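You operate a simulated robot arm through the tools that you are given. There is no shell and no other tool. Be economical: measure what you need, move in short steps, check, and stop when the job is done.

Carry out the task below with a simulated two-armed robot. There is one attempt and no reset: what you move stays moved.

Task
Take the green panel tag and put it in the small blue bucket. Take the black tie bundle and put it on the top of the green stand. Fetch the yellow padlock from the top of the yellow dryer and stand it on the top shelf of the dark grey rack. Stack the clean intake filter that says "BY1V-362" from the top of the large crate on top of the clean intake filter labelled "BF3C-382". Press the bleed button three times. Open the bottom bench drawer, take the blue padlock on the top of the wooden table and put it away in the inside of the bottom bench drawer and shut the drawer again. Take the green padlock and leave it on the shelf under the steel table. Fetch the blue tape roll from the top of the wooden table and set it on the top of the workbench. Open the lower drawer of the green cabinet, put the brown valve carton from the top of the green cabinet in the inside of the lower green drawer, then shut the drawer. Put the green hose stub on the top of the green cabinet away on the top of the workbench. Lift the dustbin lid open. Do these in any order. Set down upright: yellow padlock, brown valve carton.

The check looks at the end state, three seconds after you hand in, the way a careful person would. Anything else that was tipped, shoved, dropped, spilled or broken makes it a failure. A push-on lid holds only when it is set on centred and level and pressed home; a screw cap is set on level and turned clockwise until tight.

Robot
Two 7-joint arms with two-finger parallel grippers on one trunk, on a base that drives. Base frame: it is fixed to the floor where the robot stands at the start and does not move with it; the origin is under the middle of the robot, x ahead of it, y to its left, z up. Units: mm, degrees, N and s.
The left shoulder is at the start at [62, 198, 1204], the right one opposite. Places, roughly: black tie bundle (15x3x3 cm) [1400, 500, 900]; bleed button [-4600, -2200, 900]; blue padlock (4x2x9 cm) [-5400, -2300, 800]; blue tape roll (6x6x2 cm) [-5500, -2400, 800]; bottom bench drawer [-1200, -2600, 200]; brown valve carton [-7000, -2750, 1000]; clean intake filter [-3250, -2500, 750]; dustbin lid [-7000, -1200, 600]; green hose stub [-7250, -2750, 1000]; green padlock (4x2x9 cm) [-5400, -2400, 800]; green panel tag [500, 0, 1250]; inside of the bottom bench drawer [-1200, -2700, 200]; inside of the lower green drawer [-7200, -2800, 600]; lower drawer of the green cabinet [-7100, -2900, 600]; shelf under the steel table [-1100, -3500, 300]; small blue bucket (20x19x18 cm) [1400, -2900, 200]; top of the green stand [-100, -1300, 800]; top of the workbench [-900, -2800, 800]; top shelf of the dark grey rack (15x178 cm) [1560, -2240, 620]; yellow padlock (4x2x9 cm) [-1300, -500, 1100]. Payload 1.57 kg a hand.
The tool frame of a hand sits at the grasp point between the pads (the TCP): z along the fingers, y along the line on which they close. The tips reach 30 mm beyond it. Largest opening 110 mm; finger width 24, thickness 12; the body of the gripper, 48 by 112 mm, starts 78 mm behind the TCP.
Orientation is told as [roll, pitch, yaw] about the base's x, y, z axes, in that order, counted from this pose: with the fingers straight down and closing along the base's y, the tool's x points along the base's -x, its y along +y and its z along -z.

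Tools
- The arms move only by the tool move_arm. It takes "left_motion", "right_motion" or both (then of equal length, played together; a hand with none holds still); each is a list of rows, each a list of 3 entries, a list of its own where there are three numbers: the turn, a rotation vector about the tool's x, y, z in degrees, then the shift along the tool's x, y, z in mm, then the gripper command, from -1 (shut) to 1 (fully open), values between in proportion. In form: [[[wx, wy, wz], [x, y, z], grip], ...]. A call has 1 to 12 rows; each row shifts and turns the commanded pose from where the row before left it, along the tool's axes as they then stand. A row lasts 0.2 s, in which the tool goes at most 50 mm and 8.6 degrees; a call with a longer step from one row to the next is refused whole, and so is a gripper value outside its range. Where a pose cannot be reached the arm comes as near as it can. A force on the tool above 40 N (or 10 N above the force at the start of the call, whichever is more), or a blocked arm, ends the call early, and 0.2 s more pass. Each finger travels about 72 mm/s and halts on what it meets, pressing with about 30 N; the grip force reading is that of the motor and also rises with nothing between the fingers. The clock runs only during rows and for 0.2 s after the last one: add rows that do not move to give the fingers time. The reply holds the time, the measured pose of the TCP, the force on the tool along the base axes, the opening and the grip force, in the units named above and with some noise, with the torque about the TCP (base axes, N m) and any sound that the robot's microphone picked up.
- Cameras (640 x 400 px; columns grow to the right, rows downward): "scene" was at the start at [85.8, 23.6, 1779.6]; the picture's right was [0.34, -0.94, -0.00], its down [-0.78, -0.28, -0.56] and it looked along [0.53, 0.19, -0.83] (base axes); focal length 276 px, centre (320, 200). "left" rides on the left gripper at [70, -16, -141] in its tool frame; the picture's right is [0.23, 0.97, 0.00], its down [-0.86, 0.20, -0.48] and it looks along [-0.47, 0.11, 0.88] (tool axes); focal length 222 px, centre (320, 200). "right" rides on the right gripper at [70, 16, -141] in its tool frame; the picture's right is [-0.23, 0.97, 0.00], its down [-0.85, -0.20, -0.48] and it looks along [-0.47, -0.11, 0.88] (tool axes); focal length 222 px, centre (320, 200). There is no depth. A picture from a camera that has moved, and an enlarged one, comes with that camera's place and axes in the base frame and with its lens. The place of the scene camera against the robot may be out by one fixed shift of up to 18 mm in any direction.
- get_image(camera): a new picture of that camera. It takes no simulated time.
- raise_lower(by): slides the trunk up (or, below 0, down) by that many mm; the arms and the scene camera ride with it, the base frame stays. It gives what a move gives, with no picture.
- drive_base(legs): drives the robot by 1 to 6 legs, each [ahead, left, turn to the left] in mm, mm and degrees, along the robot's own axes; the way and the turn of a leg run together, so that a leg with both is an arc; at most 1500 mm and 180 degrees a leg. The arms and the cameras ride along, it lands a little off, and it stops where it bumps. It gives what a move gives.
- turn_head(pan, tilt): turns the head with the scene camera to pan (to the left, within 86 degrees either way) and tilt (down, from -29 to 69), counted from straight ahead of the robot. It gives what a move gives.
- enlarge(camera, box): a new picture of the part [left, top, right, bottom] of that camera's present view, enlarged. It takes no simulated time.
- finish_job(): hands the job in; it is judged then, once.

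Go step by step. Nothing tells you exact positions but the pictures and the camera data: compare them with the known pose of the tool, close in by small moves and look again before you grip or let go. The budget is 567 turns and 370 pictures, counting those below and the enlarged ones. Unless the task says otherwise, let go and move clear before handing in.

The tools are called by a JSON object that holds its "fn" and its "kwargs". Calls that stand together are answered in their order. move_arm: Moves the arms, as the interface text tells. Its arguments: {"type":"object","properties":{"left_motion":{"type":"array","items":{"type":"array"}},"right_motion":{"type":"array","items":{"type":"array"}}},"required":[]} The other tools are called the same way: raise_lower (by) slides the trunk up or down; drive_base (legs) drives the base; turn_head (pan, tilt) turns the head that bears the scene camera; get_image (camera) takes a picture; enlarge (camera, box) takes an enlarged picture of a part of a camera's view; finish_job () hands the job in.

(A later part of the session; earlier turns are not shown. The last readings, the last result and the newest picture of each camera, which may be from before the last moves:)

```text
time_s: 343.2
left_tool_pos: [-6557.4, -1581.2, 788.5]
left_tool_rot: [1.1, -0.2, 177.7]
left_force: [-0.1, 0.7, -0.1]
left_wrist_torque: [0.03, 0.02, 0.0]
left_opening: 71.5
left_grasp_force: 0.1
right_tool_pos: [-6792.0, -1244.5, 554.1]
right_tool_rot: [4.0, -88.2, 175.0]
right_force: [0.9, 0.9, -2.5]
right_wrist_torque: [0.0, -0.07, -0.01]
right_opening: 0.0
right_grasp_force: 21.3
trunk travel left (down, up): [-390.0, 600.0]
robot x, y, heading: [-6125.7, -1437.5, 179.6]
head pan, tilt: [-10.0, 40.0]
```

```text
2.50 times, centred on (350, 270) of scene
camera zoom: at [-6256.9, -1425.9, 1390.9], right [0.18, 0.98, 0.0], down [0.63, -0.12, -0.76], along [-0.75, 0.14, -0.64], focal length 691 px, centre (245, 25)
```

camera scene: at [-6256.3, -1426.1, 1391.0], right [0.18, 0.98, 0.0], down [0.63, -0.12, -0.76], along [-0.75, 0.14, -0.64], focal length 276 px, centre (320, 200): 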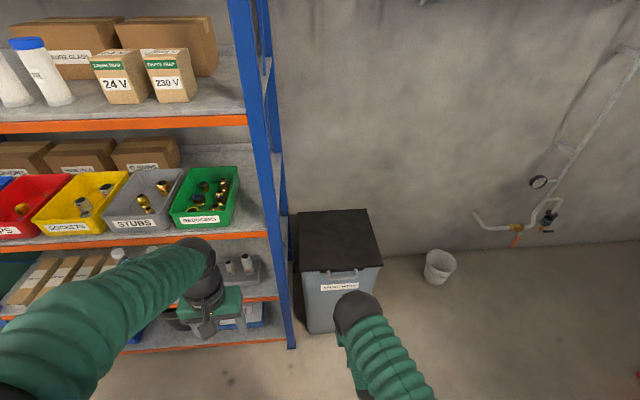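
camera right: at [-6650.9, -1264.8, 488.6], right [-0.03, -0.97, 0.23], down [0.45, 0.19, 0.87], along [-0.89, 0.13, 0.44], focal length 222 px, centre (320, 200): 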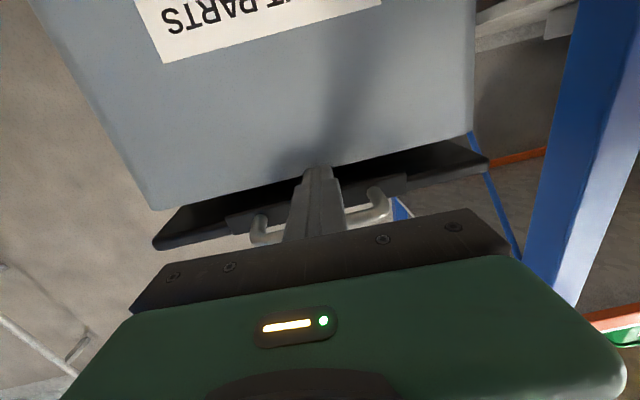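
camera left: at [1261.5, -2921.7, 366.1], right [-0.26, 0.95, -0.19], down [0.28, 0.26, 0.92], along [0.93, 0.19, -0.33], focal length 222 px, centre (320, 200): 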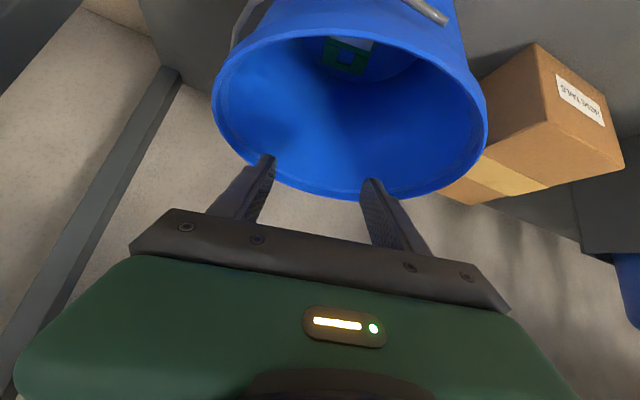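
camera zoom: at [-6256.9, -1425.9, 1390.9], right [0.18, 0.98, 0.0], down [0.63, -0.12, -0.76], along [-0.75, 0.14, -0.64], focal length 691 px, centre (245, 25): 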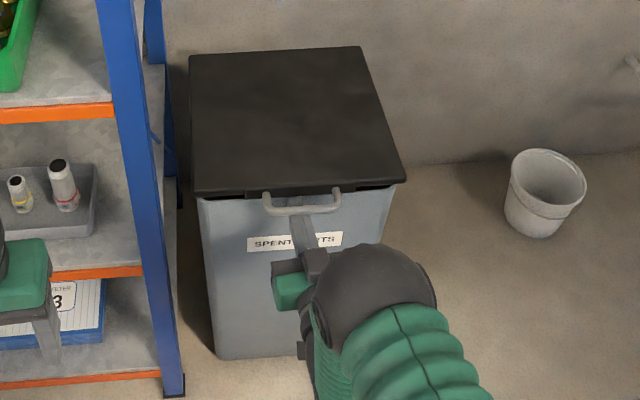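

The lid is lifting on my fingers. I follow its hinge arc upward and back in half steps.

{"fn": "move_arm", "kwargs": {"right_motion": [[[0, 0, 0], [-22.4, 0, 2], -1], [[0, 0, 0], [-22.4, 0, 3], -1], [[0, 0, 0], [-23.3, 0, 5.3], -1], [[0, 0, 0], [-23.3, 0, 6.3], -1], [[0, 0, 0], [-22.2, 0, 8.5], -1], [[0, 0, 0], [-22.2, 0, 9.5], -1], [[0, 0, 0], [-20.9, 0, 11.5], -1], [[0, 0, 0], [-20.9, 0, 12.5], -1]]}}

{"fn": "get_image", "kwargs": {"camera": "scene"}}

{"fn": "get_image", "kwargs": {"camera": "right"}}

```text
time_s: 345.0
left_tool_pos: [-6557.4, -1581.7, 788.2]
left_tool_rot: [1.0, -0.1, 177.8]
left_force: [-0.5, 0.1, -0.4]
left_wrist_torque: [0.01, 0.03, -0.02]
left_opening: 71.5
left_grasp_force: 0.1
right_tool_pos: [-6858.3, -1242.0, 730.0]
right_tool_rot: [4.9, -88.1, 174.1]
right_force: [0.1, 1.1, -2.8]
right_wrist_torque: [0.01, -0.06, -0.05]
right_opening: 0.1
right_grasp_force: 21.1
trunk travel left (down, up): [-390.0, 600.0]
robot x, y, heading: [-6121.5, -1438.9, 179.7]
head pan, tilt: [-10.0, 40.0]
```

```text
201 pictures are left
camera scene: at [-6256.9, -1425.7, 1390.9], right [0.18, 0.98, 0.0], down [0.63, -0.12, -0.76], along [-0.75, 0.14, -0.64], focal length 276 px, centre (320, 200)
```

scene: 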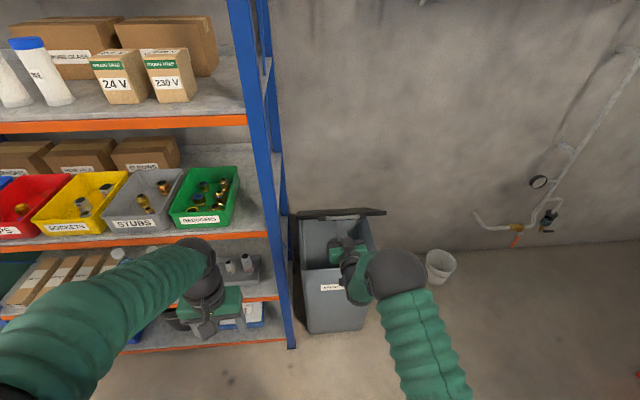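

```text
200 pictures are left
camera right: at [-6716.1, -1263.2, 665.5], right [-0.03, -0.97, 0.23], down [0.45, 0.19, 0.87], along [-0.89, 0.13, 0.44], focal length 222 px, centre (320, 200)
```

right: 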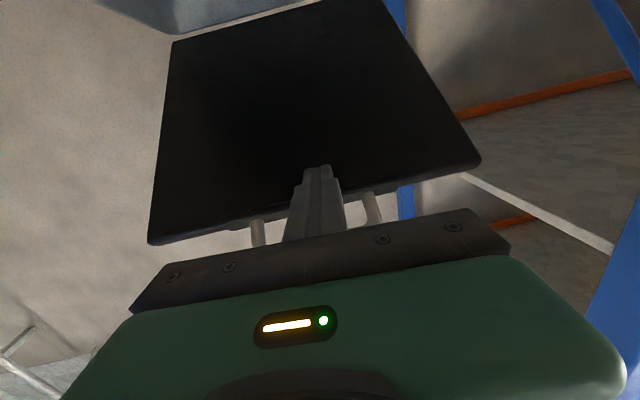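

Going well. Continue along the arc.

{"fn": "move_arm", "kwargs": {"right_motion": [[[0, 0, 0], [-19, 0, 14.5], -1], [[0, 0, 0], [-19, 0, 15], -1], [[0, 0, 0], [-16.8, 0, 17.2], -1], [[0, 0, 0], [-16.8, 0, 17.2], -1], [[0, 0, 0], [-14.2, 0, 19.5], -1], [[0, 0, 0], [-14.2, 0, 19.5], -1], [[0, 0, 0], [-11.4, 0, 21.2], -1], [[0, 0, 0], [-11.4, 0, 21.2], -1]]}}

{"fn": "get_image", "kwargs": {"camera": "scene"}}

{"fn": "get_image", "kwargs": {"camera": "right"}}

```text
time_s: 346.8
left_tool_pos: [-6556.7, -1582.3, 789.3]
left_tool_rot: [1.1, -0.1, 177.9]
left_force: [-0.1, -0.2, -0.6]
left_wrist_torque: [-0.01, 0.01, -0.02]
left_opening: 71.4
left_grasp_force: 0.0
right_tool_pos: [-7007.8, -1239.3, 848.8]
right_tool_rot: [5.3, -88.1, 173.7]
right_force: [0.0, 0.2, 0.7]
right_wrist_torque: [-0.04, -0.01, -0.05]
right_opening: 0.0
right_grasp_force: 21.6
trunk travel left (down, up): [-390.0, 600.0]
robot x, y, heading: [-6125.9, -1438.9, 179.4]
head pan, tilt: [-10.0, 40.0]
```

```text
199 pictures are left
camera scene: at [-6257.2, -1425.9, 1390.9], right [0.18, 0.98, 0.0], down [0.63, -0.12, -0.76], along [-0.75, 0.14, -0.65], focal length 276 px, centre (320, 200)
```

scene: 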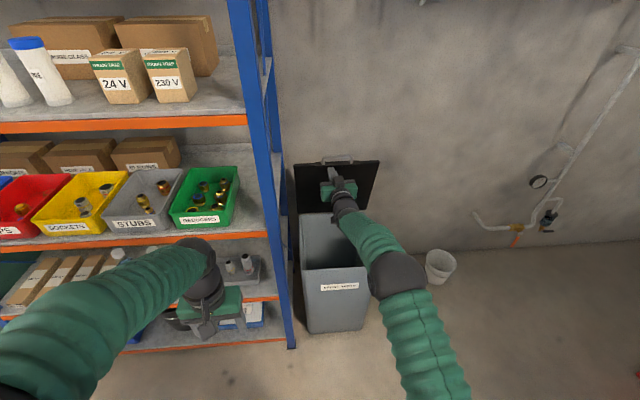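

```text
198 pictures are left
camera right: at [-6866.5, -1259.1, 782.6], right [-0.03, -0.97, 0.23], down [0.45, 0.19, 0.87], along [-0.89, 0.13, 0.44], focal length 222 px, centre (320, 200)
```

right: 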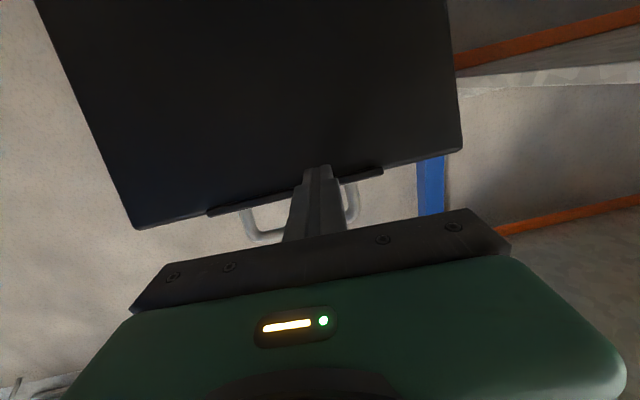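

The lid is almost vertical. Push on gently until it rests back.

{"fn": "move_arm", "kwargs": {"right_motion": [[[0, 0, 0], [-4, 0, 22], -1], [[0, 0, 0], [0, 0, 22], -1], [[0, 0, 0], [4, 0, 20], -1], [[0, 0, 0], [4, 0, 15], -1]]}}

{"fn": "get_image", "kwargs": {"camera": "scene"}}

{"fn": "get_image", "kwargs": {"camera": "right"}}

```text
time_s: 347.8
left_tool_pos: [-6556.9, -1581.7, 788.3]
left_tool_rot: [1.0, -0.2, 177.8]
left_force: [0.7, -0.1, 0.0]
left_wrist_torque: [-0.02, -0.02, -0.01]
left_opening: 71.5
left_grasp_force: 0.1
right_tool_pos: [-7052.9, -1238.6, 848.5]
right_tool_rot: [4.3, -88.1, 174.9]
right_force: [0.1, 0.3, -1.5]
right_wrist_torque: [-0.02, 0.01, -0.04]
right_opening: 0.0
right_grasp_force: 21.3
right hand out of reach, approached as far as the arm can: row 3, 4
trunk travel left (down, up): [-390.0, 600.0]
robot x, y, heading: [-6122.6, -1440.8, 179.4]
head pan, tilt: [-10.0, 40.0]
```

```text
197 pictures are left
camera scene: at [-6257.5, -1425.8, 1390.8], right [0.18, 0.98, 0.0], down [0.63, -0.12, -0.76], along [-0.75, 0.14, -0.65], focal length 276 px, centre (320, 200)
```

scene: 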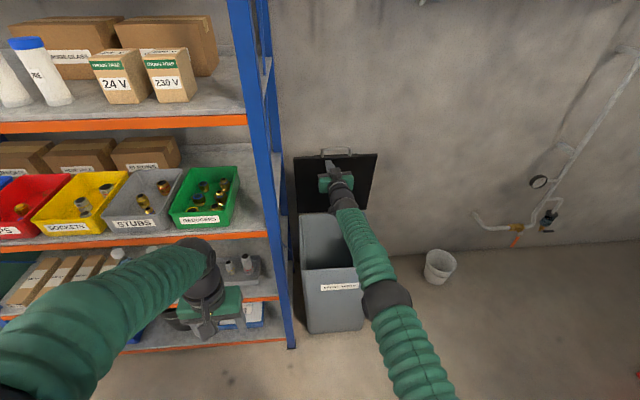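

```text
196 pictures are left
camera right: at [-6910.5, -1258.6, 784.0], right [-0.03, -0.97, 0.23], down [0.45, 0.19, 0.87], along [-0.89, 0.13, 0.44], focal length 222 px, centre (320, 200)
```

right: 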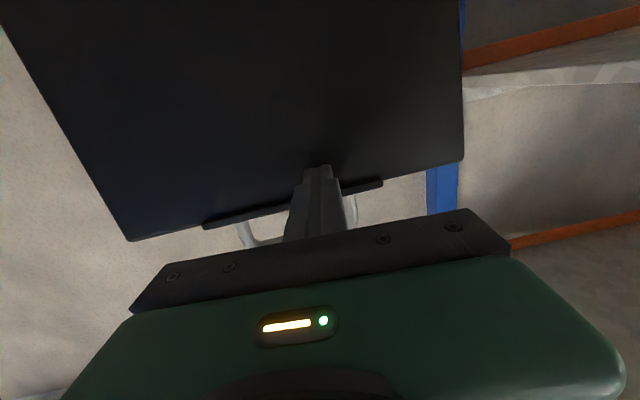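

Reach limit; push the rest by driving the base 70 mm forward.

{"fn": "drive_base", "kwargs": {"legs": [[70, 0, 0]]}}

{"fn": "get_image", "kwargs": {"camera": "right"}}

{"fn": "enlarge", "kwargs": {"camera": "scene", "box": [270, 120, 430, 340]}}

```text
time_s: 348.8
left_tool_pos: [-6627.8, -1581.3, 787.1]
left_tool_rot: [1.1, 0.0, 177.8]
left_force: [-1.0, 0.6, 0.2]
left_wrist_torque: [0.02, -0.04, -0.01]
left_opening: 71.6
left_grasp_force: 0.1
right_tool_pos: [-7122.8, -1237.2, 847.9]
right_tool_rot: [4.7, -88.0, 174.2]
right_force: [0.4, -0.7, -0.7]
right_wrist_torque: [0.01, 0.09, 0.0]
right_opening: 0.0
right_grasp_force: 20.9
trunk travel left (down, up): [-390.0, 600.0]
robot x, y, heading: [-6198.2, -1438.1, 179.2]
head pan, tilt: [-10.0, 40.0]
```

```text
195 pictures are left
camera right: at [-6981.1, -1258.0, 783.2], right [-0.03, -0.97, 0.23], down [0.45, 0.19, 0.87], along [-0.89, 0.13, 0.44], focal length 222 px, centre (320, 200)
```

right: 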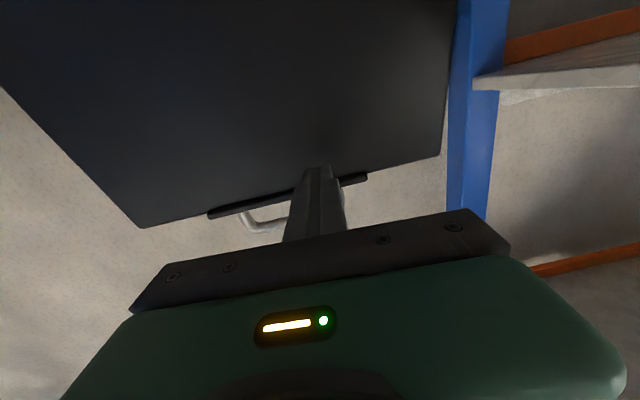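

```text
1.82 times, centred on (350, 230) of scene
camera zoom: at [-6328.5, -1424.7, 1390.7], right [0.18, 0.98, 0.0], down [0.64, -0.12, -0.76], along [-0.75, 0.14, -0.65], focal length 502 px, centre (266, 146)
```

zoom: 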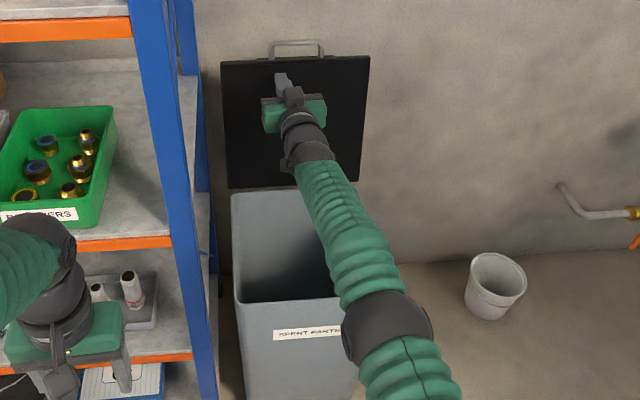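

{"fn": "drive_base", "kwargs": {"legs": [[40, 0, 0]]}}

{"fn": "drive_base", "kwargs": {"legs": [[-220, 0, 0]]}}

{"fn": "get_image", "kwargs": {"camera": "scene"}}

```text
time_s: 349.7
left_tool_pos: [-6647.4, -1581.8, 791.5]
left_tool_rot: [1.1, -0.5, 177.6]
left_force: [0.0, 1.1, 0.0]
left_wrist_torque: [0.0, 0.0, -0.01]
left_opening: 71.6
left_grasp_force: 0.1
right_tool_pos: [-7141.8, -1239.4, 856.7]
right_tool_rot: [3.7, -88.6, 175.2]
right_force: [43.9, -3.1, 3.4]
right_wrist_torque: [0.11, 0.39, -0.39]
right_opening: 0.0
right_grasp_force: 21.1
trunk travel left (down, up): [-390.0, 600.0]
robot x, y, heading: [-6223.0, -1436.1, 179.1]
head pan, tilt: [-10.0, 40.0]
stopped in leg 1: the force on the tool passed its limit at 121 N (the readings are from after the stop); the commanded pose is now the measured one
```

```text
time_s: 351.4
left_tool_pos: [-6433.1, -1584.5, 789.2]
left_tool_rot: [1.0, -0.3, 178.0]
left_force: [-0.1, 0.5, 0.1]
left_wrist_torque: [0.01, 0.04, 0.01]
left_opening: 71.6
left_grasp_force: 0.1
right_tool_pos: [-6929.8, -1244.6, 851.2]
right_tool_rot: [4.6, -88.2, 174.7]
right_force: [-0.4, -0.1, 0.6]
right_wrist_torque: [-0.01, -0.04, -0.02]
right_opening: 0.0
right_grasp_force: 22.1
trunk travel left (down, up): [-390.0, 600.0]
robot x, y, heading: [-6004.2, -1442.1, 179.8]
head pan, tilt: [-10.0, 40.0]
```

```text
193 pictures are left
camera scene: at [-6134.6, -1427.3, 1391.0], right [0.18, 0.98, 0.0], down [0.63, -0.12, -0.76], along [-0.75, 0.14, -0.64], focal length 276 px, centre (320, 200)
```

scene: 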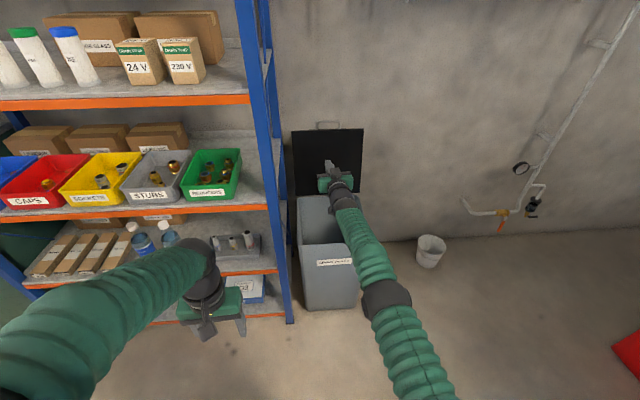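

The lid reached its stop and stays open. Retract the right hand and turn it down again; next the green cabinet.

{"fn": "move_arm", "kwargs": {"right_motion": [[[0, 0, 0], [0, 0, -45], -1], [[0, 0, 0], [0, 0, -45], -1], [[0, 0, 0], [0, 0, -45], -1], [[0, 0, 0], [0, 0, -45], -1], [[0, 0, 0], [0, 0, -45], -0.5], [[0, 0, 0], [0, 0, -45], 0]]}}

{"fn": "move_arm", "kwargs": {"right_motion": [[[0, 8, 0], [0, 0, -10], 0], [[0, 8, 0], [0, 0, -10], 0], [[0, 8, 0], [0, 0, -10], 0], [[0, 8, 0], [0, 0, -10], 0], [[0, 8, 0], [5, 0, -5], 0], [[0, 8, 0], [5, 0, -5], 0], [[0, 8, 0], [10, 0, 0], 0], [[0, 8, 0], [10, 0, 0], 0], [[0, 8, 0], [10, 0, 0], 0], [[0, 8, 0], [10, 0, 0], 0], [[0, 8, 0], [10, 0, 0], 0]]}}

{"fn": "raise_lower", "kwargs": {"by": 300}}

{"fn": "drive_base", "kwargs": {"legs": [[150, 700, 0]]}}

{"fn": "turn_head", "kwargs": {"pan": 35, "tilt": 35}}

{"fn": "get_image", "kwargs": {"camera": "scene"}}

```text
time_s: 352.8
left_tool_pos: [-6431.8, -1585.7, 789.3]
left_tool_rot: [1.0, -0.4, 178.0]
left_force: [0.1, 0.6, 0.0]
left_wrist_torque: [0.0, 0.01, 0.0]
left_opening: 71.6
left_grasp_force: 0.0
right_tool_pos: [-6658.6, -1248.8, 859.6]
right_tool_rot: [5.1, -88.3, 174.1]
right_force: [0.2, 0.3, 0.0]
right_wrist_torque: [0.02, -0.01, 0.02]
right_opening: 54.9
right_grasp_force: 0.1
trunk travel left (down, up): [-390.0, 600.0]
robot x, y, heading: [-6004.3, -1440.1, 179.9]
head pan, tilt: [-10.0, 40.0]
```

```text
time_s: 355.2
left_tool_pos: [-6431.8, -1585.2, 788.2]
left_tool_rot: [1.0, -0.3, 178.1]
left_force: [-0.5, -0.6, -0.2]
left_wrist_torque: [-0.02, 0.01, 0.03]
left_opening: 71.4
left_grasp_force: 0.0
right_tool_pos: [-6562.8, -1251.0, 846.4]
right_tool_rot: [0.1, 0.0, 179.4]
right_force: [-0.3, 0.3, -0.2]
right_wrist_torque: [0.01, -0.01, 0.02]
right_opening: 54.9
right_grasp_force: 0.1
trunk travel left (down, up): [-390.0, 600.0]
robot x, y, heading: [-6004.0, -1443.6, 179.6]
head pan, tilt: [-10.0, 40.0]
```

```text
time_s: 358.2
left_tool_pos: [-6432.7, -1585.2, 1088.9]
left_tool_rot: [1.0, -0.4, 177.9]
left_force: [0.3, 0.5, 0.0]
left_wrist_torque: [0.02, -0.03, 0.02]
left_opening: 71.6
left_grasp_force: 0.0
right_tool_pos: [-6563.1, -1249.6, 1146.7]
right_tool_rot: [0.1, -0.2, 179.3]
right_force: [-0.5, 0.0, -0.6]
right_wrist_torque: [0.0, -0.02, 0.02]
right_opening: 54.9
right_grasp_force: 0.2
trunk travel left (down, up): [-690.0, 300.0]
robot x, y, heading: [-6006.1, -1444.5, 179.5]
head pan, tilt: [-10.0, 40.0]
```

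```text
time_s: 362.0
left_tool_pos: [-6594.8, -2261.0, 1089.0]
left_tool_rot: [1.3, -0.4, 177.0]
left_force: [-0.4, 0.4, -0.3]
left_wrist_torque: [-0.02, 0.03, 0.01]
left_opening: 71.3
left_grasp_force: 0.1
right_tool_pos: [-6720.6, -1923.3, 1146.1]
right_tool_rot: [0.3, -0.3, 178.4]
right_force: [-0.2, -0.2, 0.3]
right_wrist_torque: [0.02, -0.04, -0.01]
right_opening: 55.1
right_grasp_force: 0.0
trunk travel left (down, up): [-690.0, 300.0]
robot x, y, heading: [-6163.9, -2125.2, 178.9]
head pan, tilt: [-10.0, 40.0]
```

```text
time_s: 363.1
left_tool_pos: [-6595.0, -2265.5, 1089.4]
left_tool_rot: [0.8, -0.4, 177.0]
left_force: [-0.2, 0.3, -0.6]
left_wrist_torque: [0.01, -0.04, -0.02]
left_opening: 71.5
left_grasp_force: 0.1
right_tool_pos: [-6720.5, -1928.2, 1147.4]
right_tool_rot: [0.1, -0.3, 178.4]
right_force: [-0.2, -0.5, -0.2]
right_wrist_torque: [-0.01, 0.02, 0.0]
right_opening: 54.9
right_grasp_force: 0.0
trunk travel left (down, up): [-690.0, 300.0]
robot x, y, heading: [-6165.2, -2124.9, 178.5]
head pan, tilt: [35.0, 35.0]
```

```text
192 pictures are left
camera scene: at [-6286.7, -2178.0, 1698.5], right [-0.55, 0.83, 0.0], down [0.48, 0.32, -0.82], along [-0.68, -0.45, -0.58], focal length 276 px, centre (320, 200)
```

scene: 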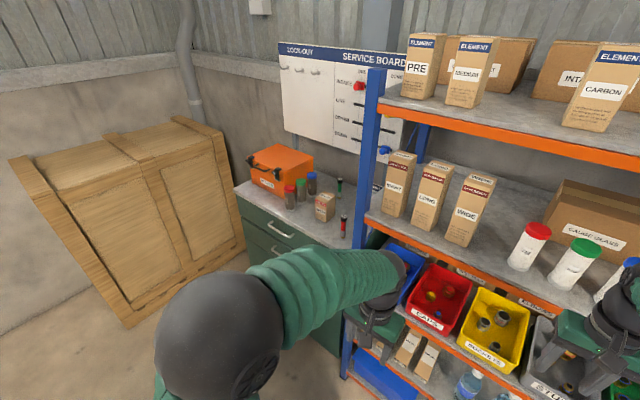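

{"fn": "enlarge", "kwargs": {"camera": "scene", "box": [230, 140, 370, 260]}}

```text
3.33 times, centred on (300, 200) of scene
camera zoom: at [-6286.7, -2178.0, 1698.5], right [-0.55, 0.83, 0.0], down [0.48, 0.32, -0.82], along [-0.68, -0.45, -0.58], focal length 921 px, centre (387, 200)
```

zoom: 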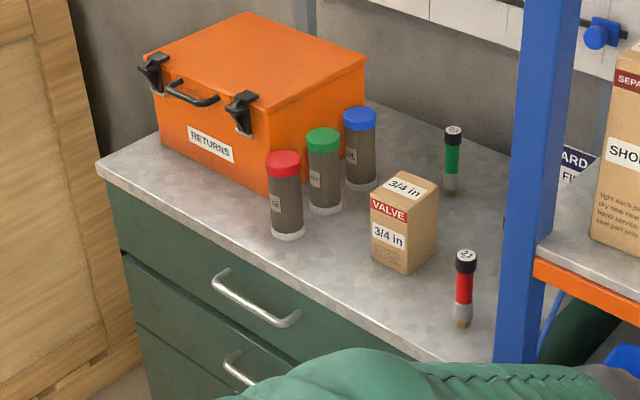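

The brown valve carton and the green hose stub (standing) are on the cabinet top. I move in front of the cabinet, aligned with its ~6° skew.

{"fn": "drive_base", "kwargs": {"legs": [[0, 700, 0], [100, 0, -4.5]]}}

{"fn": "turn_head", "kwargs": {"pan": 0, "tilt": 45}}

{"fn": "get_image", "kwargs": {"camera": "scene"}}

```text
time_s: 367.9
left_tool_pos: [-6720.6, -2942.6, 1090.5]
left_tool_rot: [1.2, -0.5, 172.1]
left_force: [0.2, -0.5, 0.2]
left_wrist_torque: [-0.01, -0.01, 0.02]
left_opening: 71.6
left_grasp_force: 0.1
right_tool_pos: [-6815.5, -2597.3, 1148.6]
right_tool_rot: [0.1, -0.4, 173.5]
right_force: [-1.0, -0.7, 0.0]
right_wrist_torque: [-0.03, 0.01, -0.01]
right_opening: 55.2
right_grasp_force: 0.0
trunk travel left (down, up): [-690.0, 300.0]
robot x, y, heading: [-6282.5, -2842.3, 174.0]
head pan, tilt: [35.0, 35.0]
```

```text
time_s: 368.9
left_tool_pos: [-6722.3, -2943.4, 1089.7]
left_tool_rot: [1.0, -0.4, 172.1]
left_force: [-0.2, 0.2, 0.1]
left_wrist_torque: [-0.01, 0.03, 0.01]
left_opening: 71.2
left_grasp_force: 0.0
right_tool_pos: [-6819.3, -2597.0, 1148.9]
right_tool_rot: [0.1, -0.3, 173.4]
right_force: [-0.8, -0.3, 0.3]
right_wrist_torque: [0.01, 0.01, 0.01]
right_opening: 54.9
right_grasp_force: 0.0
trunk travel left (down, up): [-690.0, 300.0]
robot x, y, heading: [-6283.4, -2842.4, 173.8]
head pan, tilt: [0.0, 45.0]
```

```text
190 pictures are left
camera scene: at [-6411.7, -2833.7, 1683.8], right [0.11, 0.99, 0.0], down [0.7, -0.08, -0.71], along [-0.7, 0.07, -0.71], focal length 276 px, centre (320, 200)
```

scene: 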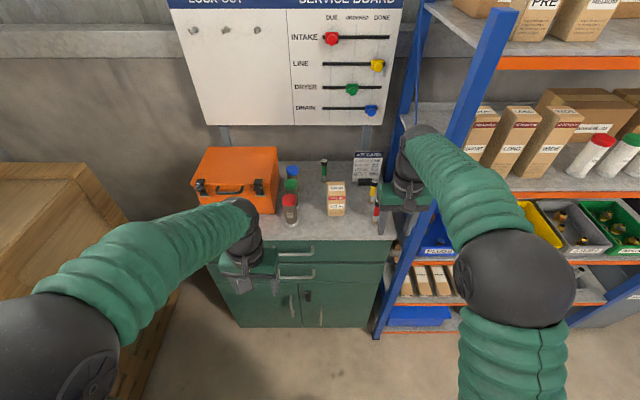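

Handles: upper z≈845, lower z≈653 at about [-6985,-2869]. I retract the right hand, lower the trunk and turn the left hand horizontal, rolled so it pinches the bar vertically.

{"fn": "move_arm", "kwargs": {"right_motion": [[[0, 0, 0], [45, 0, 0], 0], [[0, 0, 0], [45, 0, 0], 0], [[0, 0, 0], [45, 0, 0], 0], [[0, 0, 0], [30, 0, 0], 0]]}}

{"fn": "drive_base", "kwargs": {"legs": [[-120, 0, 0]]}}

{"fn": "raise_lower", "kwargs": {"by": -330}}

{"fn": "move_arm", "kwargs": {"left_motion": [[[0, -8, 0], [-30, 0, 0], 0], [[0, -8, 0], [-25, 0, 10], 0], [[0, -8, 0], [-20, 0, 20], 0], [[0, -8, 0], [-10, 0, 20], 0], [[0, -8, 0], [0, 0, 20], 0], [[0, -8, 0], [0, 0, 10], 0], [[0, -8, 0], [0, 0, 0], 0], [[0, -8, 0], [0, 0, 0], 0], [[0, -8, 0], [0, 0, 0], 0], [[0, -8, 0], [0, 0, 0], 0], [[0, -8, 0], [0, 0, 0], 0]]}}

{"fn": "get_image", "kwargs": {"camera": "left"}}

{"fn": "get_image", "kwargs": {"camera": "scene"}}

```text
time_s: 369.9
left_tool_pos: [-6722.3, -2943.7, 1090.0]
left_tool_rot: [1.0, -0.5, 172.0]
left_force: [0.8, 0.3, 0.2]
left_wrist_torque: [0.0, 0.01, 0.02]
left_opening: 71.3
left_grasp_force: 0.2
right_tool_pos: [-6653.4, -2617.3, 1148.6]
right_tool_rot: [0.1, -0.4, 173.5]
right_force: [0.4, -1.0, 0.5]
right_wrist_torque: [-0.01, 0.03, -0.01]
right_opening: 55.0
right_grasp_force: 0.0
trunk travel left (down, up): [-690.0, 300.0]
robot x, y, heading: [-6281.5, -2847.2, 174.0]
head pan, tilt: [0.0, 45.0]
```

```text
time_s: 371.1
left_tool_pos: [-6604.0, -2955.9, 1088.3]
left_tool_rot: [1.0, -0.3, 172.0]
left_force: [-0.1, 0.4, 0.4]
left_wrist_torque: [0.0, -0.01, -0.03]
left_opening: 71.6
left_grasp_force: 0.0
right_tool_pos: [-6536.7, -2629.5, 1146.1]
right_tool_rot: [0.2, -0.3, 173.4]
right_force: [0.6, 0.0, -0.2]
right_wrist_torque: [0.04, -0.02, 0.02]
right_opening: 55.1
right_grasp_force: 0.0
trunk travel left (down, up): [-690.0, 300.0]
robot x, y, heading: [-6161.8, -2859.8, 173.7]
head pan, tilt: [0.0, 45.0]
```

```text
time_s: 374.4
left_tool_pos: [-6599.3, -2957.5, 760.4]
left_tool_rot: [1.0, -0.5, 172.0]
left_force: [-0.9, -0.1, 0.0]
left_wrist_torque: [0.02, 0.03, 0.01]
left_opening: 71.4
left_grasp_force: 0.2
right_tool_pos: [-6532.1, -2629.9, 817.7]
right_tool_rot: [0.2, -0.3, 173.5]
right_force: [0.1, -0.4, -0.5]
right_wrist_torque: [0.0, 0.02, -0.03]
right_opening: 54.8
right_grasp_force: 0.1
trunk travel left (down, up): [-360.0, 630.0]
robot x, y, heading: [-6161.8, -2857.0, 173.6]
head pan, tilt: [0.0, 45.0]
```

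```text
time_s: 376.2
left_tool_pos: [-6734.9, -2942.3, 781.5]
left_tool_rot: [-16.6, -71.1, -170.6]
left_force: [0.3, 0.6, 1.0]
left_wrist_torque: [0.02, 0.02, -0.03]
left_opening: 55.0
left_grasp_force: 0.1
right_tool_pos: [-6531.1, -2629.8, 817.7]
right_tool_rot: [0.1, -0.4, 173.4]
right_force: [0.5, 0.4, 0.9]
right_wrist_torque: [-0.02, -0.01, -0.02]
right_opening: 55.0
right_grasp_force: 0.0
trunk travel left (down, up): [-360.0, 630.0]
robot x, y, heading: [-6160.4, -2859.7, 173.8]
head pan, tilt: [0.0, 45.0]
stopped in row 9 (left hand): the arm was blocked; the commanded pose is now the measured one
```

```text
189 pictures are left
camera left: at [-6577.7, -2940.8, 761.0], right [-0.04, -0.95, -0.3], down [0.16, -0.31, 0.94], along [-0.99, -0.01, 0.16], focal length 222 px, centre (320, 200)
```

left: 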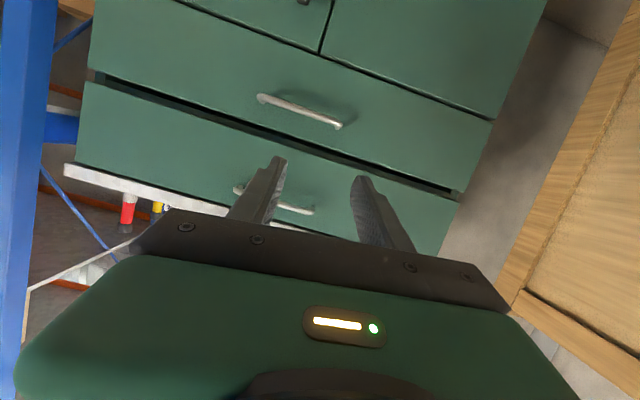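

```text
188 pictures are left
camera scene: at [-6288.8, -2846.5, 1354.0], right [0.11, 0.99, 0.0], down [0.7, -0.08, -0.71], along [-0.7, 0.08, -0.71], focal length 276 px, centre (320, 200)
```

scene: 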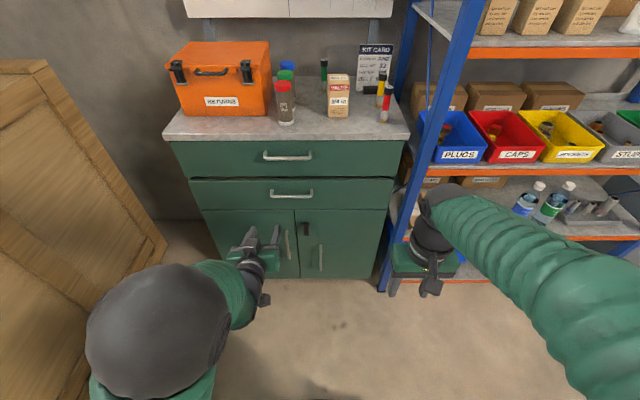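

Lower handle triangulates to ≈[-6985,-2865,688]. Pitch of ~-70° is enough; now roll the left hand about its finger axis by 90°.

{"fn": "move_arm", "kwargs": {"left_motion": [[[0, 0, 8.2], [0, 0, 0], 0], [[0, 0, 8.2], [0, 0, 0], 0], [[0, 0, 8.2], [0, 0, 0], 0], [[0, 0, 8.2], [0, 0, 0], 0], [[0, 0, 8.2], [0, 0, 0], 0], [[0, 0, 8.2], [0, 0, 0], 0], [[0, 0, 8.2], [0, 0, 0], 0], [[0, 0, 8.2], [0, 0, 0], 0], [[0, 0, 8.2], [0, 0, 0], 0], [[0, 0, 8.2], [0, 0, 0], 0], [[0, 0, 8.2], [0, 0, 0], 0]]}}

{"fn": "get_image", "kwargs": {"camera": "left"}}

```text
time_s: 378.6
left_tool_pos: [-6732.9, -2938.7, 784.2]
left_tool_rot: [72.0, -5.1, 83.2]
left_force: [-0.7, 0.1, 0.0]
left_wrist_torque: [0.01, -0.01, 0.02]
left_opening: 55.3
left_grasp_force: 0.0
right_tool_pos: [-6531.4, -2629.6, 818.8]
right_tool_rot: [0.0, -0.4, 173.5]
right_force: [0.0, 0.2, -0.1]
right_wrist_torque: [-0.01, 0.0, 0.0]
right_opening: 55.1
right_grasp_force: 0.0
trunk travel left (down, up): [-360.0, 630.0]
robot x, y, heading: [-6161.1, -2856.8, 173.7]
head pan, tilt: [0.0, 45.0]
```

```text
187 pictures are left
camera left: at [-6604.7, -3026.7, 804.9], right [-0.34, -0.27, 0.9], down [0.49, 0.77, 0.41], along [-0.81, 0.58, -0.12], focal length 222 px, centre (320, 200)
```

left: 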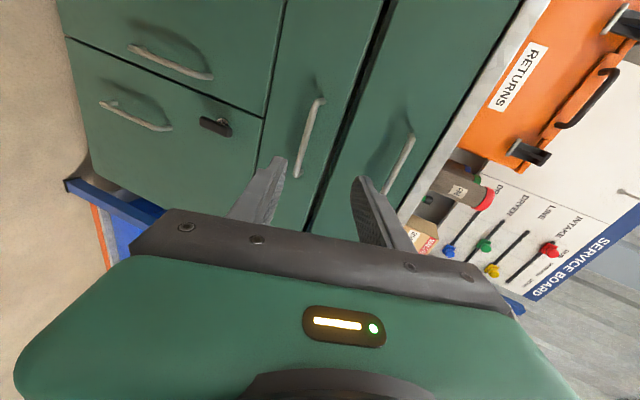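

Fingers now close vertically. Approach the bar (first ~190 mm), then check.

{"fn": "move_arm", "kwargs": {"left_motion": [[[0, 0, 0], [-6.5, -2.3, 38], 0], [[0, 0, 0], [-6.5, -2.3, 38], 0], [[0, 0, 0], [-6.5, -2.3, 38], 0], [[0, 0, 0], [-6.5, -2.3, 38], 0], [[0, 0, 0], [-6.5, -2.3, 38], 0]]}}

{"fn": "get_image", "kwargs": {"camera": "left"}}

{"fn": "get_image", "kwargs": {"camera": "scene"}}

```text
time_s: 379.8
left_tool_pos: [-6905.7, -2874.3, 710.2]
left_tool_rot: [71.6, -5.1, 82.5]
left_force: [-0.7, 0.3, -0.5]
left_wrist_torque: [0.03, -0.03, 0.02]
left_opening: 55.0
left_grasp_force: 0.0
right_tool_pos: [-6531.2, -2630.7, 816.9]
right_tool_rot: [0.1, -0.3, 173.4]
right_force: [-0.4, 0.3, 0.3]
right_wrist_torque: [0.04, -0.02, 0.02]
right_opening: 55.1
right_grasp_force: 0.1
trunk travel left (down, up): [-360.0, 630.0]
robot x, y, heading: [-6161.4, -2856.2, 174.2]
head pan, tilt: [0.0, 45.0]
```

```text
186 pictures are left
camera left: at [-6776.0, -2963.4, 733.2], right [-0.34, -0.27, 0.9], down [0.49, 0.76, 0.41], along [-0.8, 0.59, -0.13], focal length 222 px, centre (320, 200)
```

left: 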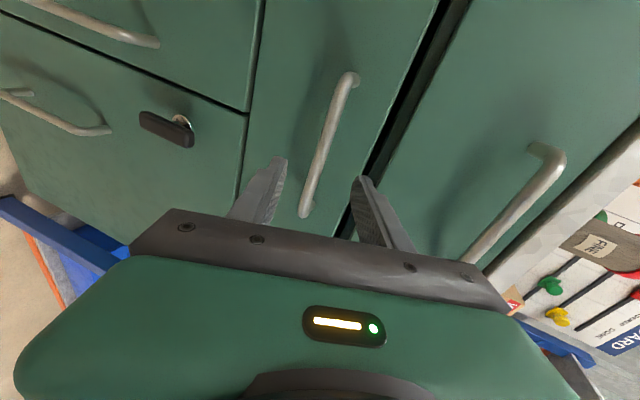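

```text
185 pictures are left
camera scene: at [-6290.8, -2845.9, 1353.2], right [0.11, 0.99, 0.0], down [0.71, -0.08, -0.7], along [-0.7, 0.08, -0.71], focal length 276 px, centre (320, 200)
```

scene: 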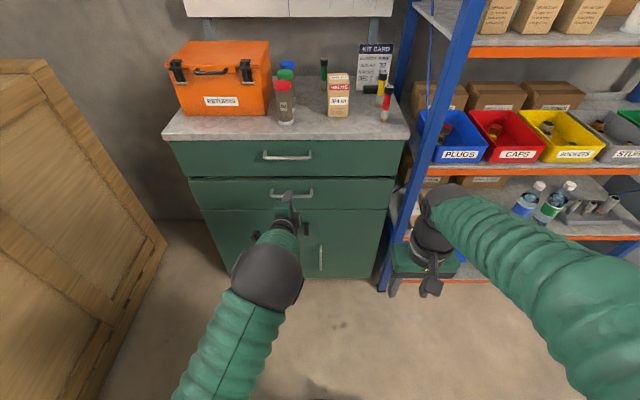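

{"fn": "move_arm", "kwargs": {"left_motion": [[[0, 0, 0], [0, 0, 22], 0], [[0, 0, 0], [0, 0, 20], 0], [[0, 0, 0], [0, 2, 16], 0]]}}

{"fn": "get_image", "kwargs": {"camera": "left"}}

```text
time_s: 380.6
left_tool_pos: [-6954.7, -2866.1, 699.9]
left_tool_rot: [71.9, -5.1, 82.8]
left_force: [31.5, -4.6, 5.8]
left_wrist_torque: [0.05, 1.0, 0.42]
left_opening: 51.7
left_grasp_force: 0.0
right_tool_pos: [-6528.2, -2629.8, 820.5]
right_tool_rot: [0.1, -0.7, 173.4]
right_force: [-0.1, -0.4, 0.6]
right_wrist_torque: [-0.03, -0.03, 0.02]
right_opening: 54.9
right_grasp_force: 0.0
trunk travel left (down, up): [-360.0, 630.0]
robot x, y, heading: [-6164.3, -2859.0, 174.0]
head pan, tilt: [0.0, 45.0]
```

```text
184 pictures are left
camera left: at [-6826.5, -2955.5, 721.5], right [-0.34, -0.27, 0.9], down [0.49, 0.77, 0.41], along [-0.8, 0.59, -0.13], focal length 222 px, centre (320, 200)
```

left: 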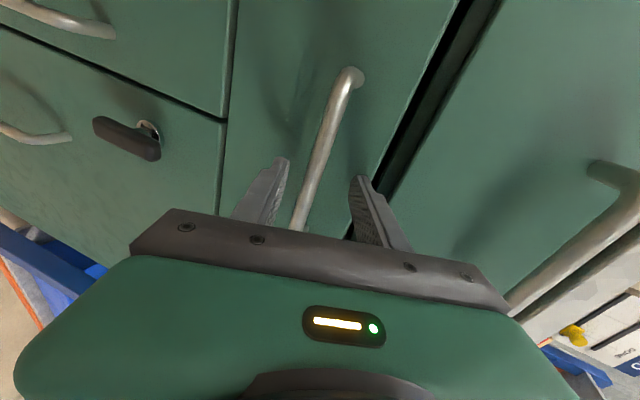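

Fingertips touch the drawer face, the bar lies between the fingers. Back off 6 mm and close.

{"fn": "move_arm", "kwargs": {"left_motion": [[[0, 0, 0], [0, 0, -7], 0], [[0, 0, 0], [0, 0, 0], -0.6], [[0, 0, 0], [0, 0, 0], -1], [[0, 0, 0], [0, 0, 0], -1], [[0, 0, 0], [0, 0, 0], -1]]}}

{"fn": "get_image", "kwargs": {"camera": "left"}}

```text
time_s: 381.8
left_tool_pos: [-6951.7, -2866.6, 692.9]
left_tool_rot: [71.1, -4.9, 82.7]
left_force: [18.4, 1.7, -22.3]
left_wrist_torque: [-0.7, -0.24, -0.61]
left_opening: 13.3
left_grasp_force: 29.8
right_tool_pos: [-6532.7, -2630.3, 816.8]
right_tool_rot: [0.2, -0.3, 173.4]
right_force: [0.1, 0.3, -0.4]
right_wrist_torque: [0.01, -0.02, 0.03]
right_opening: 55.1
right_grasp_force: 0.1
trunk travel left (down, up): [-360.0, 630.0]
robot x, y, heading: [-6161.0, -2858.4, 173.9]
head pan, tilt: [0.0, 45.0]
```

```text
183 pictures are left
camera left: at [-6822.2, -2955.3, 717.3], right [-0.35, -0.26, 0.9], down [0.49, 0.77, 0.42], along [-0.8, 0.59, -0.14], focal length 222 px, centre (320, 200)
```

left: 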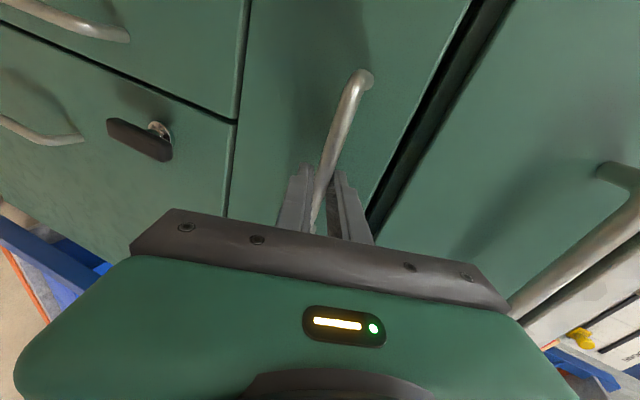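

Bar gripped. Pull the drawer straight out with the arm.

{"fn": "move_arm", "kwargs": {"left_motion": [[[0, 0, 0], [-0.3, -6, -19], -1], [[0, 0, 0], [-0.3, -8, -24], -1], [[0, 0, 0], [-0.3, -9.4, -28.7], -1], [[0, 0, 0], [-0.3, -9.4, -28.7], -1], [[0, 0, 0], [-0.3, -9.4, -28.7], -1]]}}

{"fn": "get_image", "kwargs": {"camera": "scene"}}

```text
time_s: 382.6
left_tool_pos: [-6887.8, -2919.9, 693.9]
left_tool_rot: [72.1, -4.6, 85.8]
left_force: [4.2, 24.4, -3.4]
left_wrist_torque: [-0.54, -0.06, -0.75]
left_opening: 13.8
left_grasp_force: 31.0
right_tool_pos: [-6530.6, -2631.8, 819.9]
right_tool_rot: [-0.1, -0.5, 173.3]
right_force: [-1.0, -0.1, -0.2]
right_wrist_torque: [0.02, -0.02, 0.01]
right_opening: 54.9
right_grasp_force: 0.0
trunk travel left (down, up): [-360.0, 630.0]
robot x, y, heading: [-6162.7, -2859.6, 173.6]
head pan, tilt: [0.0, 45.0]
stopped in row 4 (left hand): the force on the tool passed its limit at 61 N (the readings are from after the stop); the commanded pose is now the measured one
```

```text
182 pictures are left
camera scene: at [-6289.6, -2840.9, 1353.9], right [0.11, 0.99, 0.0], down [0.7, -0.08, -0.71], along [-0.7, 0.08, -0.71], focal length 276 px, centre (320, 200)
```

scene: 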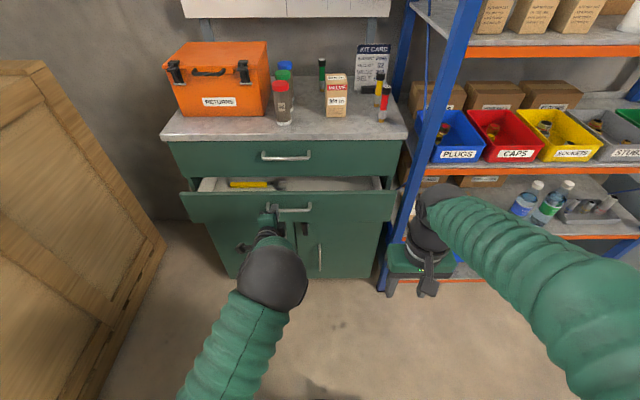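

The drawer opened ~65 mm while the hand slid to the bar's end. Continue the pull by backing the base gently.

{"fn": "drive_base", "kwargs": {"legs": [[-80, 0, 0]]}}

{"fn": "get_image", "kwargs": {"camera": "scene"}}

{"fn": "get_image", "kwargs": {"camera": "left"}}

```text
time_s: 383.7
left_tool_pos: [-6808.4, -2931.3, 694.6]
left_tool_rot: [71.8, -4.5, 86.4]
left_force: [0.9, 18.9, -22.5]
left_wrist_torque: [-0.77, -0.26, 0.0]
left_opening: 13.7
left_grasp_force: 30.4
right_tool_pos: [-6453.2, -2638.0, 818.3]
right_tool_rot: [0.1, -0.4, 173.3]
right_force: [0.0, -0.4, 0.4]
right_wrist_torque: [-0.02, 0.02, 0.03]
right_opening: 55.0
right_grasp_force: 0.0
trunk travel left (down, up): [-360.0, 630.0]
robot x, y, heading: [-6086.5, -2865.1, 173.6]
head pan, tilt: [0.0, 45.0]
```

```text
181 pictures are left
camera scene: at [-6215.3, -2848.7, 1353.7], right [0.11, 0.99, 0.0], down [0.71, -0.08, -0.7], along [-0.7, 0.07, -0.71], focal length 276 px, centre (320, 200)
```

scene: 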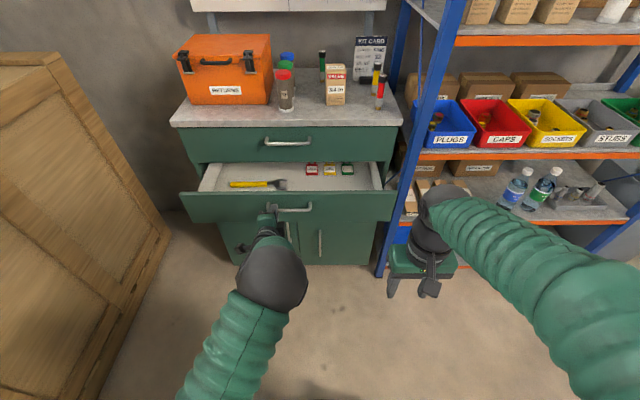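

```text
180 pictures are left
camera left: at [-6675.0, -3011.4, 717.7], right [-0.32, -0.28, 0.9], down [0.44, 0.8, 0.41], along [-0.84, 0.53, -0.13], focal length 222 px, centre (320, 200)
```

left: 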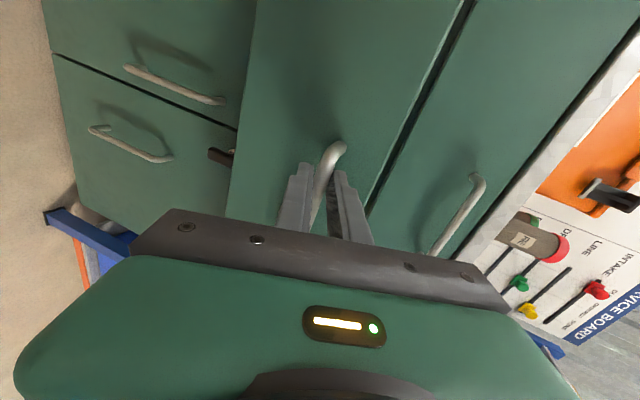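

Drawer ~140 mm open. Back 110 mm more for full access.

{"fn": "drive_base", "kwargs": {"legs": [[-110, 0, 0]]}}

{"fn": "get_image", "kwargs": {"camera": "scene"}}

```text
time_s: 384.9
left_tool_pos: [-6695.8, -2944.6, 693.8]
left_tool_rot: [71.7, -4.5, 86.4]
left_force: [2.7, 24.7, -19.9]
left_wrist_torque: [-0.74, -0.21, -0.22]
left_opening: 13.7
left_grasp_force: 30.2
right_tool_pos: [-6339.7, -2650.8, 819.2]
right_tool_rot: [0.1, -0.6, 173.3]
right_force: [1.0, 1.1, 1.0]
right_wrist_torque: [0.01, 0.02, -0.04]
right_opening: 55.1
right_grasp_force: 0.1
trunk travel left (down, up): [-360.0, 630.0]
robot x, y, heading: [-5975.8, -2878.3, 173.7]
head pan, tilt: [0.0, 45.0]
```

```text
179 pictures are left
camera scene: at [-6103.3, -2859.5, 1353.5], right [0.11, 0.99, -0.01], down [0.71, -0.08, -0.7], along [-0.7, 0.07, -0.71], focal length 276 px, centre (320, 200)
```

scene: 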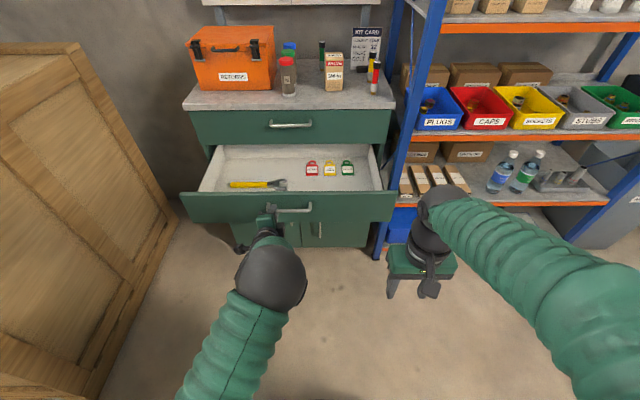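

Drawer is ~255 mm open with free space in the middle-right. Release the handle and fold the left hand back to its normal pose.

{"fn": "move_arm", "kwargs": {"left_motion": [[[0, 0, 0], [0, 0, 0], 0], [[0, 0, 0], [0, 0, 0], 0], [[0, 0, 0], [0, 0, -30], 0], [[0, 0, 0], [0, 0, -40], 0], [[0, 0, 0], [0, 0, -30], 0]]}}

{"fn": "move_arm", "kwargs": {"left_motion": [[[0, 0, -8.2], [0, 0, 0], 0], [[0, 0, -8.2], [0, 0, 0], 0], [[0, 0, -8.2], [0, 0, 0], 0], [[0, 0, -8.2], [0, 0, 0], 0], [[0, 0, -8.2], [0, 0, 0], 0], [[0, 0, -8.2], [0, 0, 0], 0], [[0, 0, -8.2], [0, 0, 0], 0], [[0, 0, -8.2], [0, 0, 0], 0], [[0, 0, -8.2], [0, 0, 0], 0], [[0, 0, -8.2], [0, 0, 0], 0], [[0, 0, -8.2], [0, 0, 0], 0]]}}

{"fn": "move_arm", "kwargs": {"left_motion": [[[0, 8, 0], [0, 0, 0], 0], [[0, 8, 0], [0, 0, 0], 0], [[0, 8, 0], [0, 0, 0], 0], [[0, 8, 0], [0, 0, 0], 0], [[0, 8, 0], [10, 0, -10], 0], [[0, 8, 0], [10, 0, -10], 0], [[0, 8, 0], [10, 0, -10], 0], [[0, 8, 0], [10, 0, 0], 0], [[0, 7, 0], [10, 0, 0], 0]]}}

```text
time_s: 386.3
left_tool_pos: [-6608.4, -3034.2, 723.9]
left_tool_rot: [71.6, -3.9, 94.5]
left_force: [0.1, -0.2, -0.6]
left_wrist_torque: [-0.02, 0.01, 0.0]
left_opening: 54.8
left_grasp_force: 0.0
right_tool_pos: [-6338.2, -2654.1, 823.4]
right_tool_rot: [-0.2, -0.9, 173.2]
right_force: [-0.8, -0.6, -0.7]
right_wrist_torque: [0.01, -0.02, 0.01]
right_opening: 55.3
right_grasp_force: 0.0
trunk travel left (down, up): [-360.0, 630.0]
robot x, y, heading: [-5975.3, -2880.7, 173.6]
head pan, tilt: [0.0, 45.0]
stopped in row 5 (left hand): the arm was blocked; the commanded pose is now the measured one
```

```text
time_s: 388.7
left_tool_pos: [-6608.1, -3028.0, 722.2]
left_tool_rot: [-13.9, -71.1, -162.9]
left_force: [0.3, -0.4, -0.3]
left_wrist_torque: [0.02, 0.01, 0.0]
left_opening: 55.1
left_grasp_force: 0.0
right_tool_pos: [-6337.7, -2655.3, 822.6]
right_tool_rot: [-0.3, -0.9, 173.3]
right_force: [1.3, 0.3, 0.0]
right_wrist_torque: [-0.02, -0.01, -0.03]
right_opening: 55.0
right_grasp_force: 0.0
trunk travel left (down, up): [-360.0, 630.0]
robot x, y, heading: [-5976.9, -2875.7, 174.0]
head pan, tilt: [0.0, 45.0]
```

```text
time_s: 390.7
left_tool_pos: [-6547.2, -3025.8, 728.2]
left_tool_rot: [-4.4, -0.3, -176.1]
left_force: [-0.1, -0.3, -0.2]
left_wrist_torque: [0.02, 0.03, 0.0]
left_opening: 55.2
left_grasp_force: 0.0
right_tool_pos: [-6338.3, -2655.8, 822.7]
right_tool_rot: [-0.3, -0.9, 173.2]
right_force: [-0.1, -0.2, 0.9]
right_wrist_torque: [0.01, 0.03, 0.02]
right_opening: 54.8
right_grasp_force: 0.1
trunk travel left (down, up): [-360.0, 630.0]
robot x, y, heading: [-5972.5, -2874.6, 173.7]
head pan, tilt: [0.0, 45.0]
```

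Bring the left hand in, raise the trunk, and drive in over the open drawer to reach the carton with the right hand.

{"fn": "move_arm", "kwargs": {"left_motion": [[[-4.4, 0, 0], [40, 0, -20], 0], [[0, 0, 0], [45, 0, -20], 0], [[0, 0, 0], [45, 0, 0], 0]]}}

{"fn": "raise_lower", "kwargs": {"by": 350}}

{"fn": "drive_base", "kwargs": {"legs": [[360, 0, 0]]}}

{"fn": "get_image", "kwargs": {"camera": "scene"}}

{"fn": "get_image", "kwargs": {"camera": "right"}}

```text
time_s: 391.5
left_tool_pos: [-6418.6, -3015.5, 766.8]
left_tool_rot: [0.0, -0.6, -176.1]
left_force: [0.2, -0.2, 1.0]
left_wrist_torque: [0.0, 0.02, 0.01]
left_opening: 55.0
left_grasp_force: 0.1
right_tool_pos: [-6336.4, -2656.2, 823.8]
right_tool_rot: [-0.3, -0.8, 173.3]
right_force: [0.8, -0.4, 0.7]
right_wrist_torque: [0.02, 0.04, 0.0]
right_opening: 55.0
right_grasp_force: 0.1
trunk travel left (down, up): [-360.0, 630.0]
robot x, y, heading: [-5975.7, -2878.8, 173.9]
head pan, tilt: [0.0, 45.0]
```

```text
time_s: 394.9
left_tool_pos: [-6418.5, -3015.4, 1117.2]
left_tool_rot: [0.1, -0.6, -176.1]
left_force: [-0.1, -0.3, -0.6]
left_wrist_torque: [-0.02, 0.03, 0.01]
left_opening: 55.0
left_grasp_force: 0.0
right_tool_pos: [-6339.5, -2655.7, 1171.8]
right_tool_rot: [-0.3, -0.8, 173.3]
right_force: [-0.1, -0.4, -0.3]
right_wrist_torque: [-0.03, -0.04, -0.01]
right_opening: 55.1
right_grasp_force: 0.1
trunk travel left (down, up): [-710.0, 280.0]
robot x, y, heading: [-5975.6, -2876.0, 173.6]
head pan, tilt: [0.0, 45.0]
```

```text
time_s: 397.2
left_tool_pos: [-6777.3, -2972.7, 1117.8]
left_tool_rot: [0.1, -0.7, -176.3]
left_force: [0.2, -1.0, -0.3]
left_wrist_torque: [-0.01, 0.04, 0.0]
left_opening: 55.0
left_grasp_force: 0.0
right_tool_pos: [-6694.9, -2613.7, 1172.9]
right_tool_rot: [-0.4, -1.0, 173.1]
right_force: [-0.2, -0.4, 0.0]
right_wrist_torque: [0.0, 0.0, -0.02]
right_opening: 55.1
right_grasp_force: 0.2
trunk travel left (down, up): [-710.0, 280.0]
robot x, y, heading: [-6328.6, -2835.6, 173.2]
head pan, tilt: [0.0, 45.0]
```

```text
178 pictures are left
camera scene: at [-6457.5, -2825.8, 1704.0], right [0.11, 0.99, 0.0], down [0.7, -0.08, -0.71], along [-0.7, 0.08, -0.71], focal length 276 px, centre (320, 200)
```

scene: 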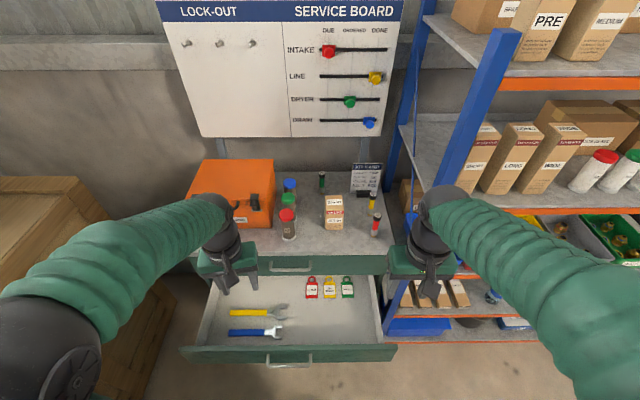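

```text
177 pictures are left
camera right: at [-6627.4, -2639.9, 1313.2], right [-0.34, -0.94, 0.0], down [-0.82, 0.3, 0.49], along [-0.46, 0.17, -0.87], focal length 222 px, centre (320, 200)
```

right: 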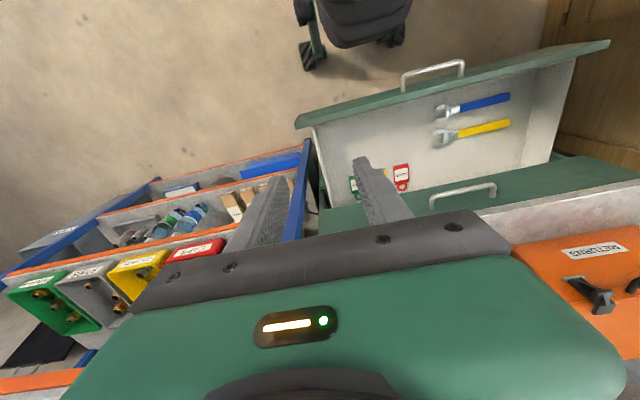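

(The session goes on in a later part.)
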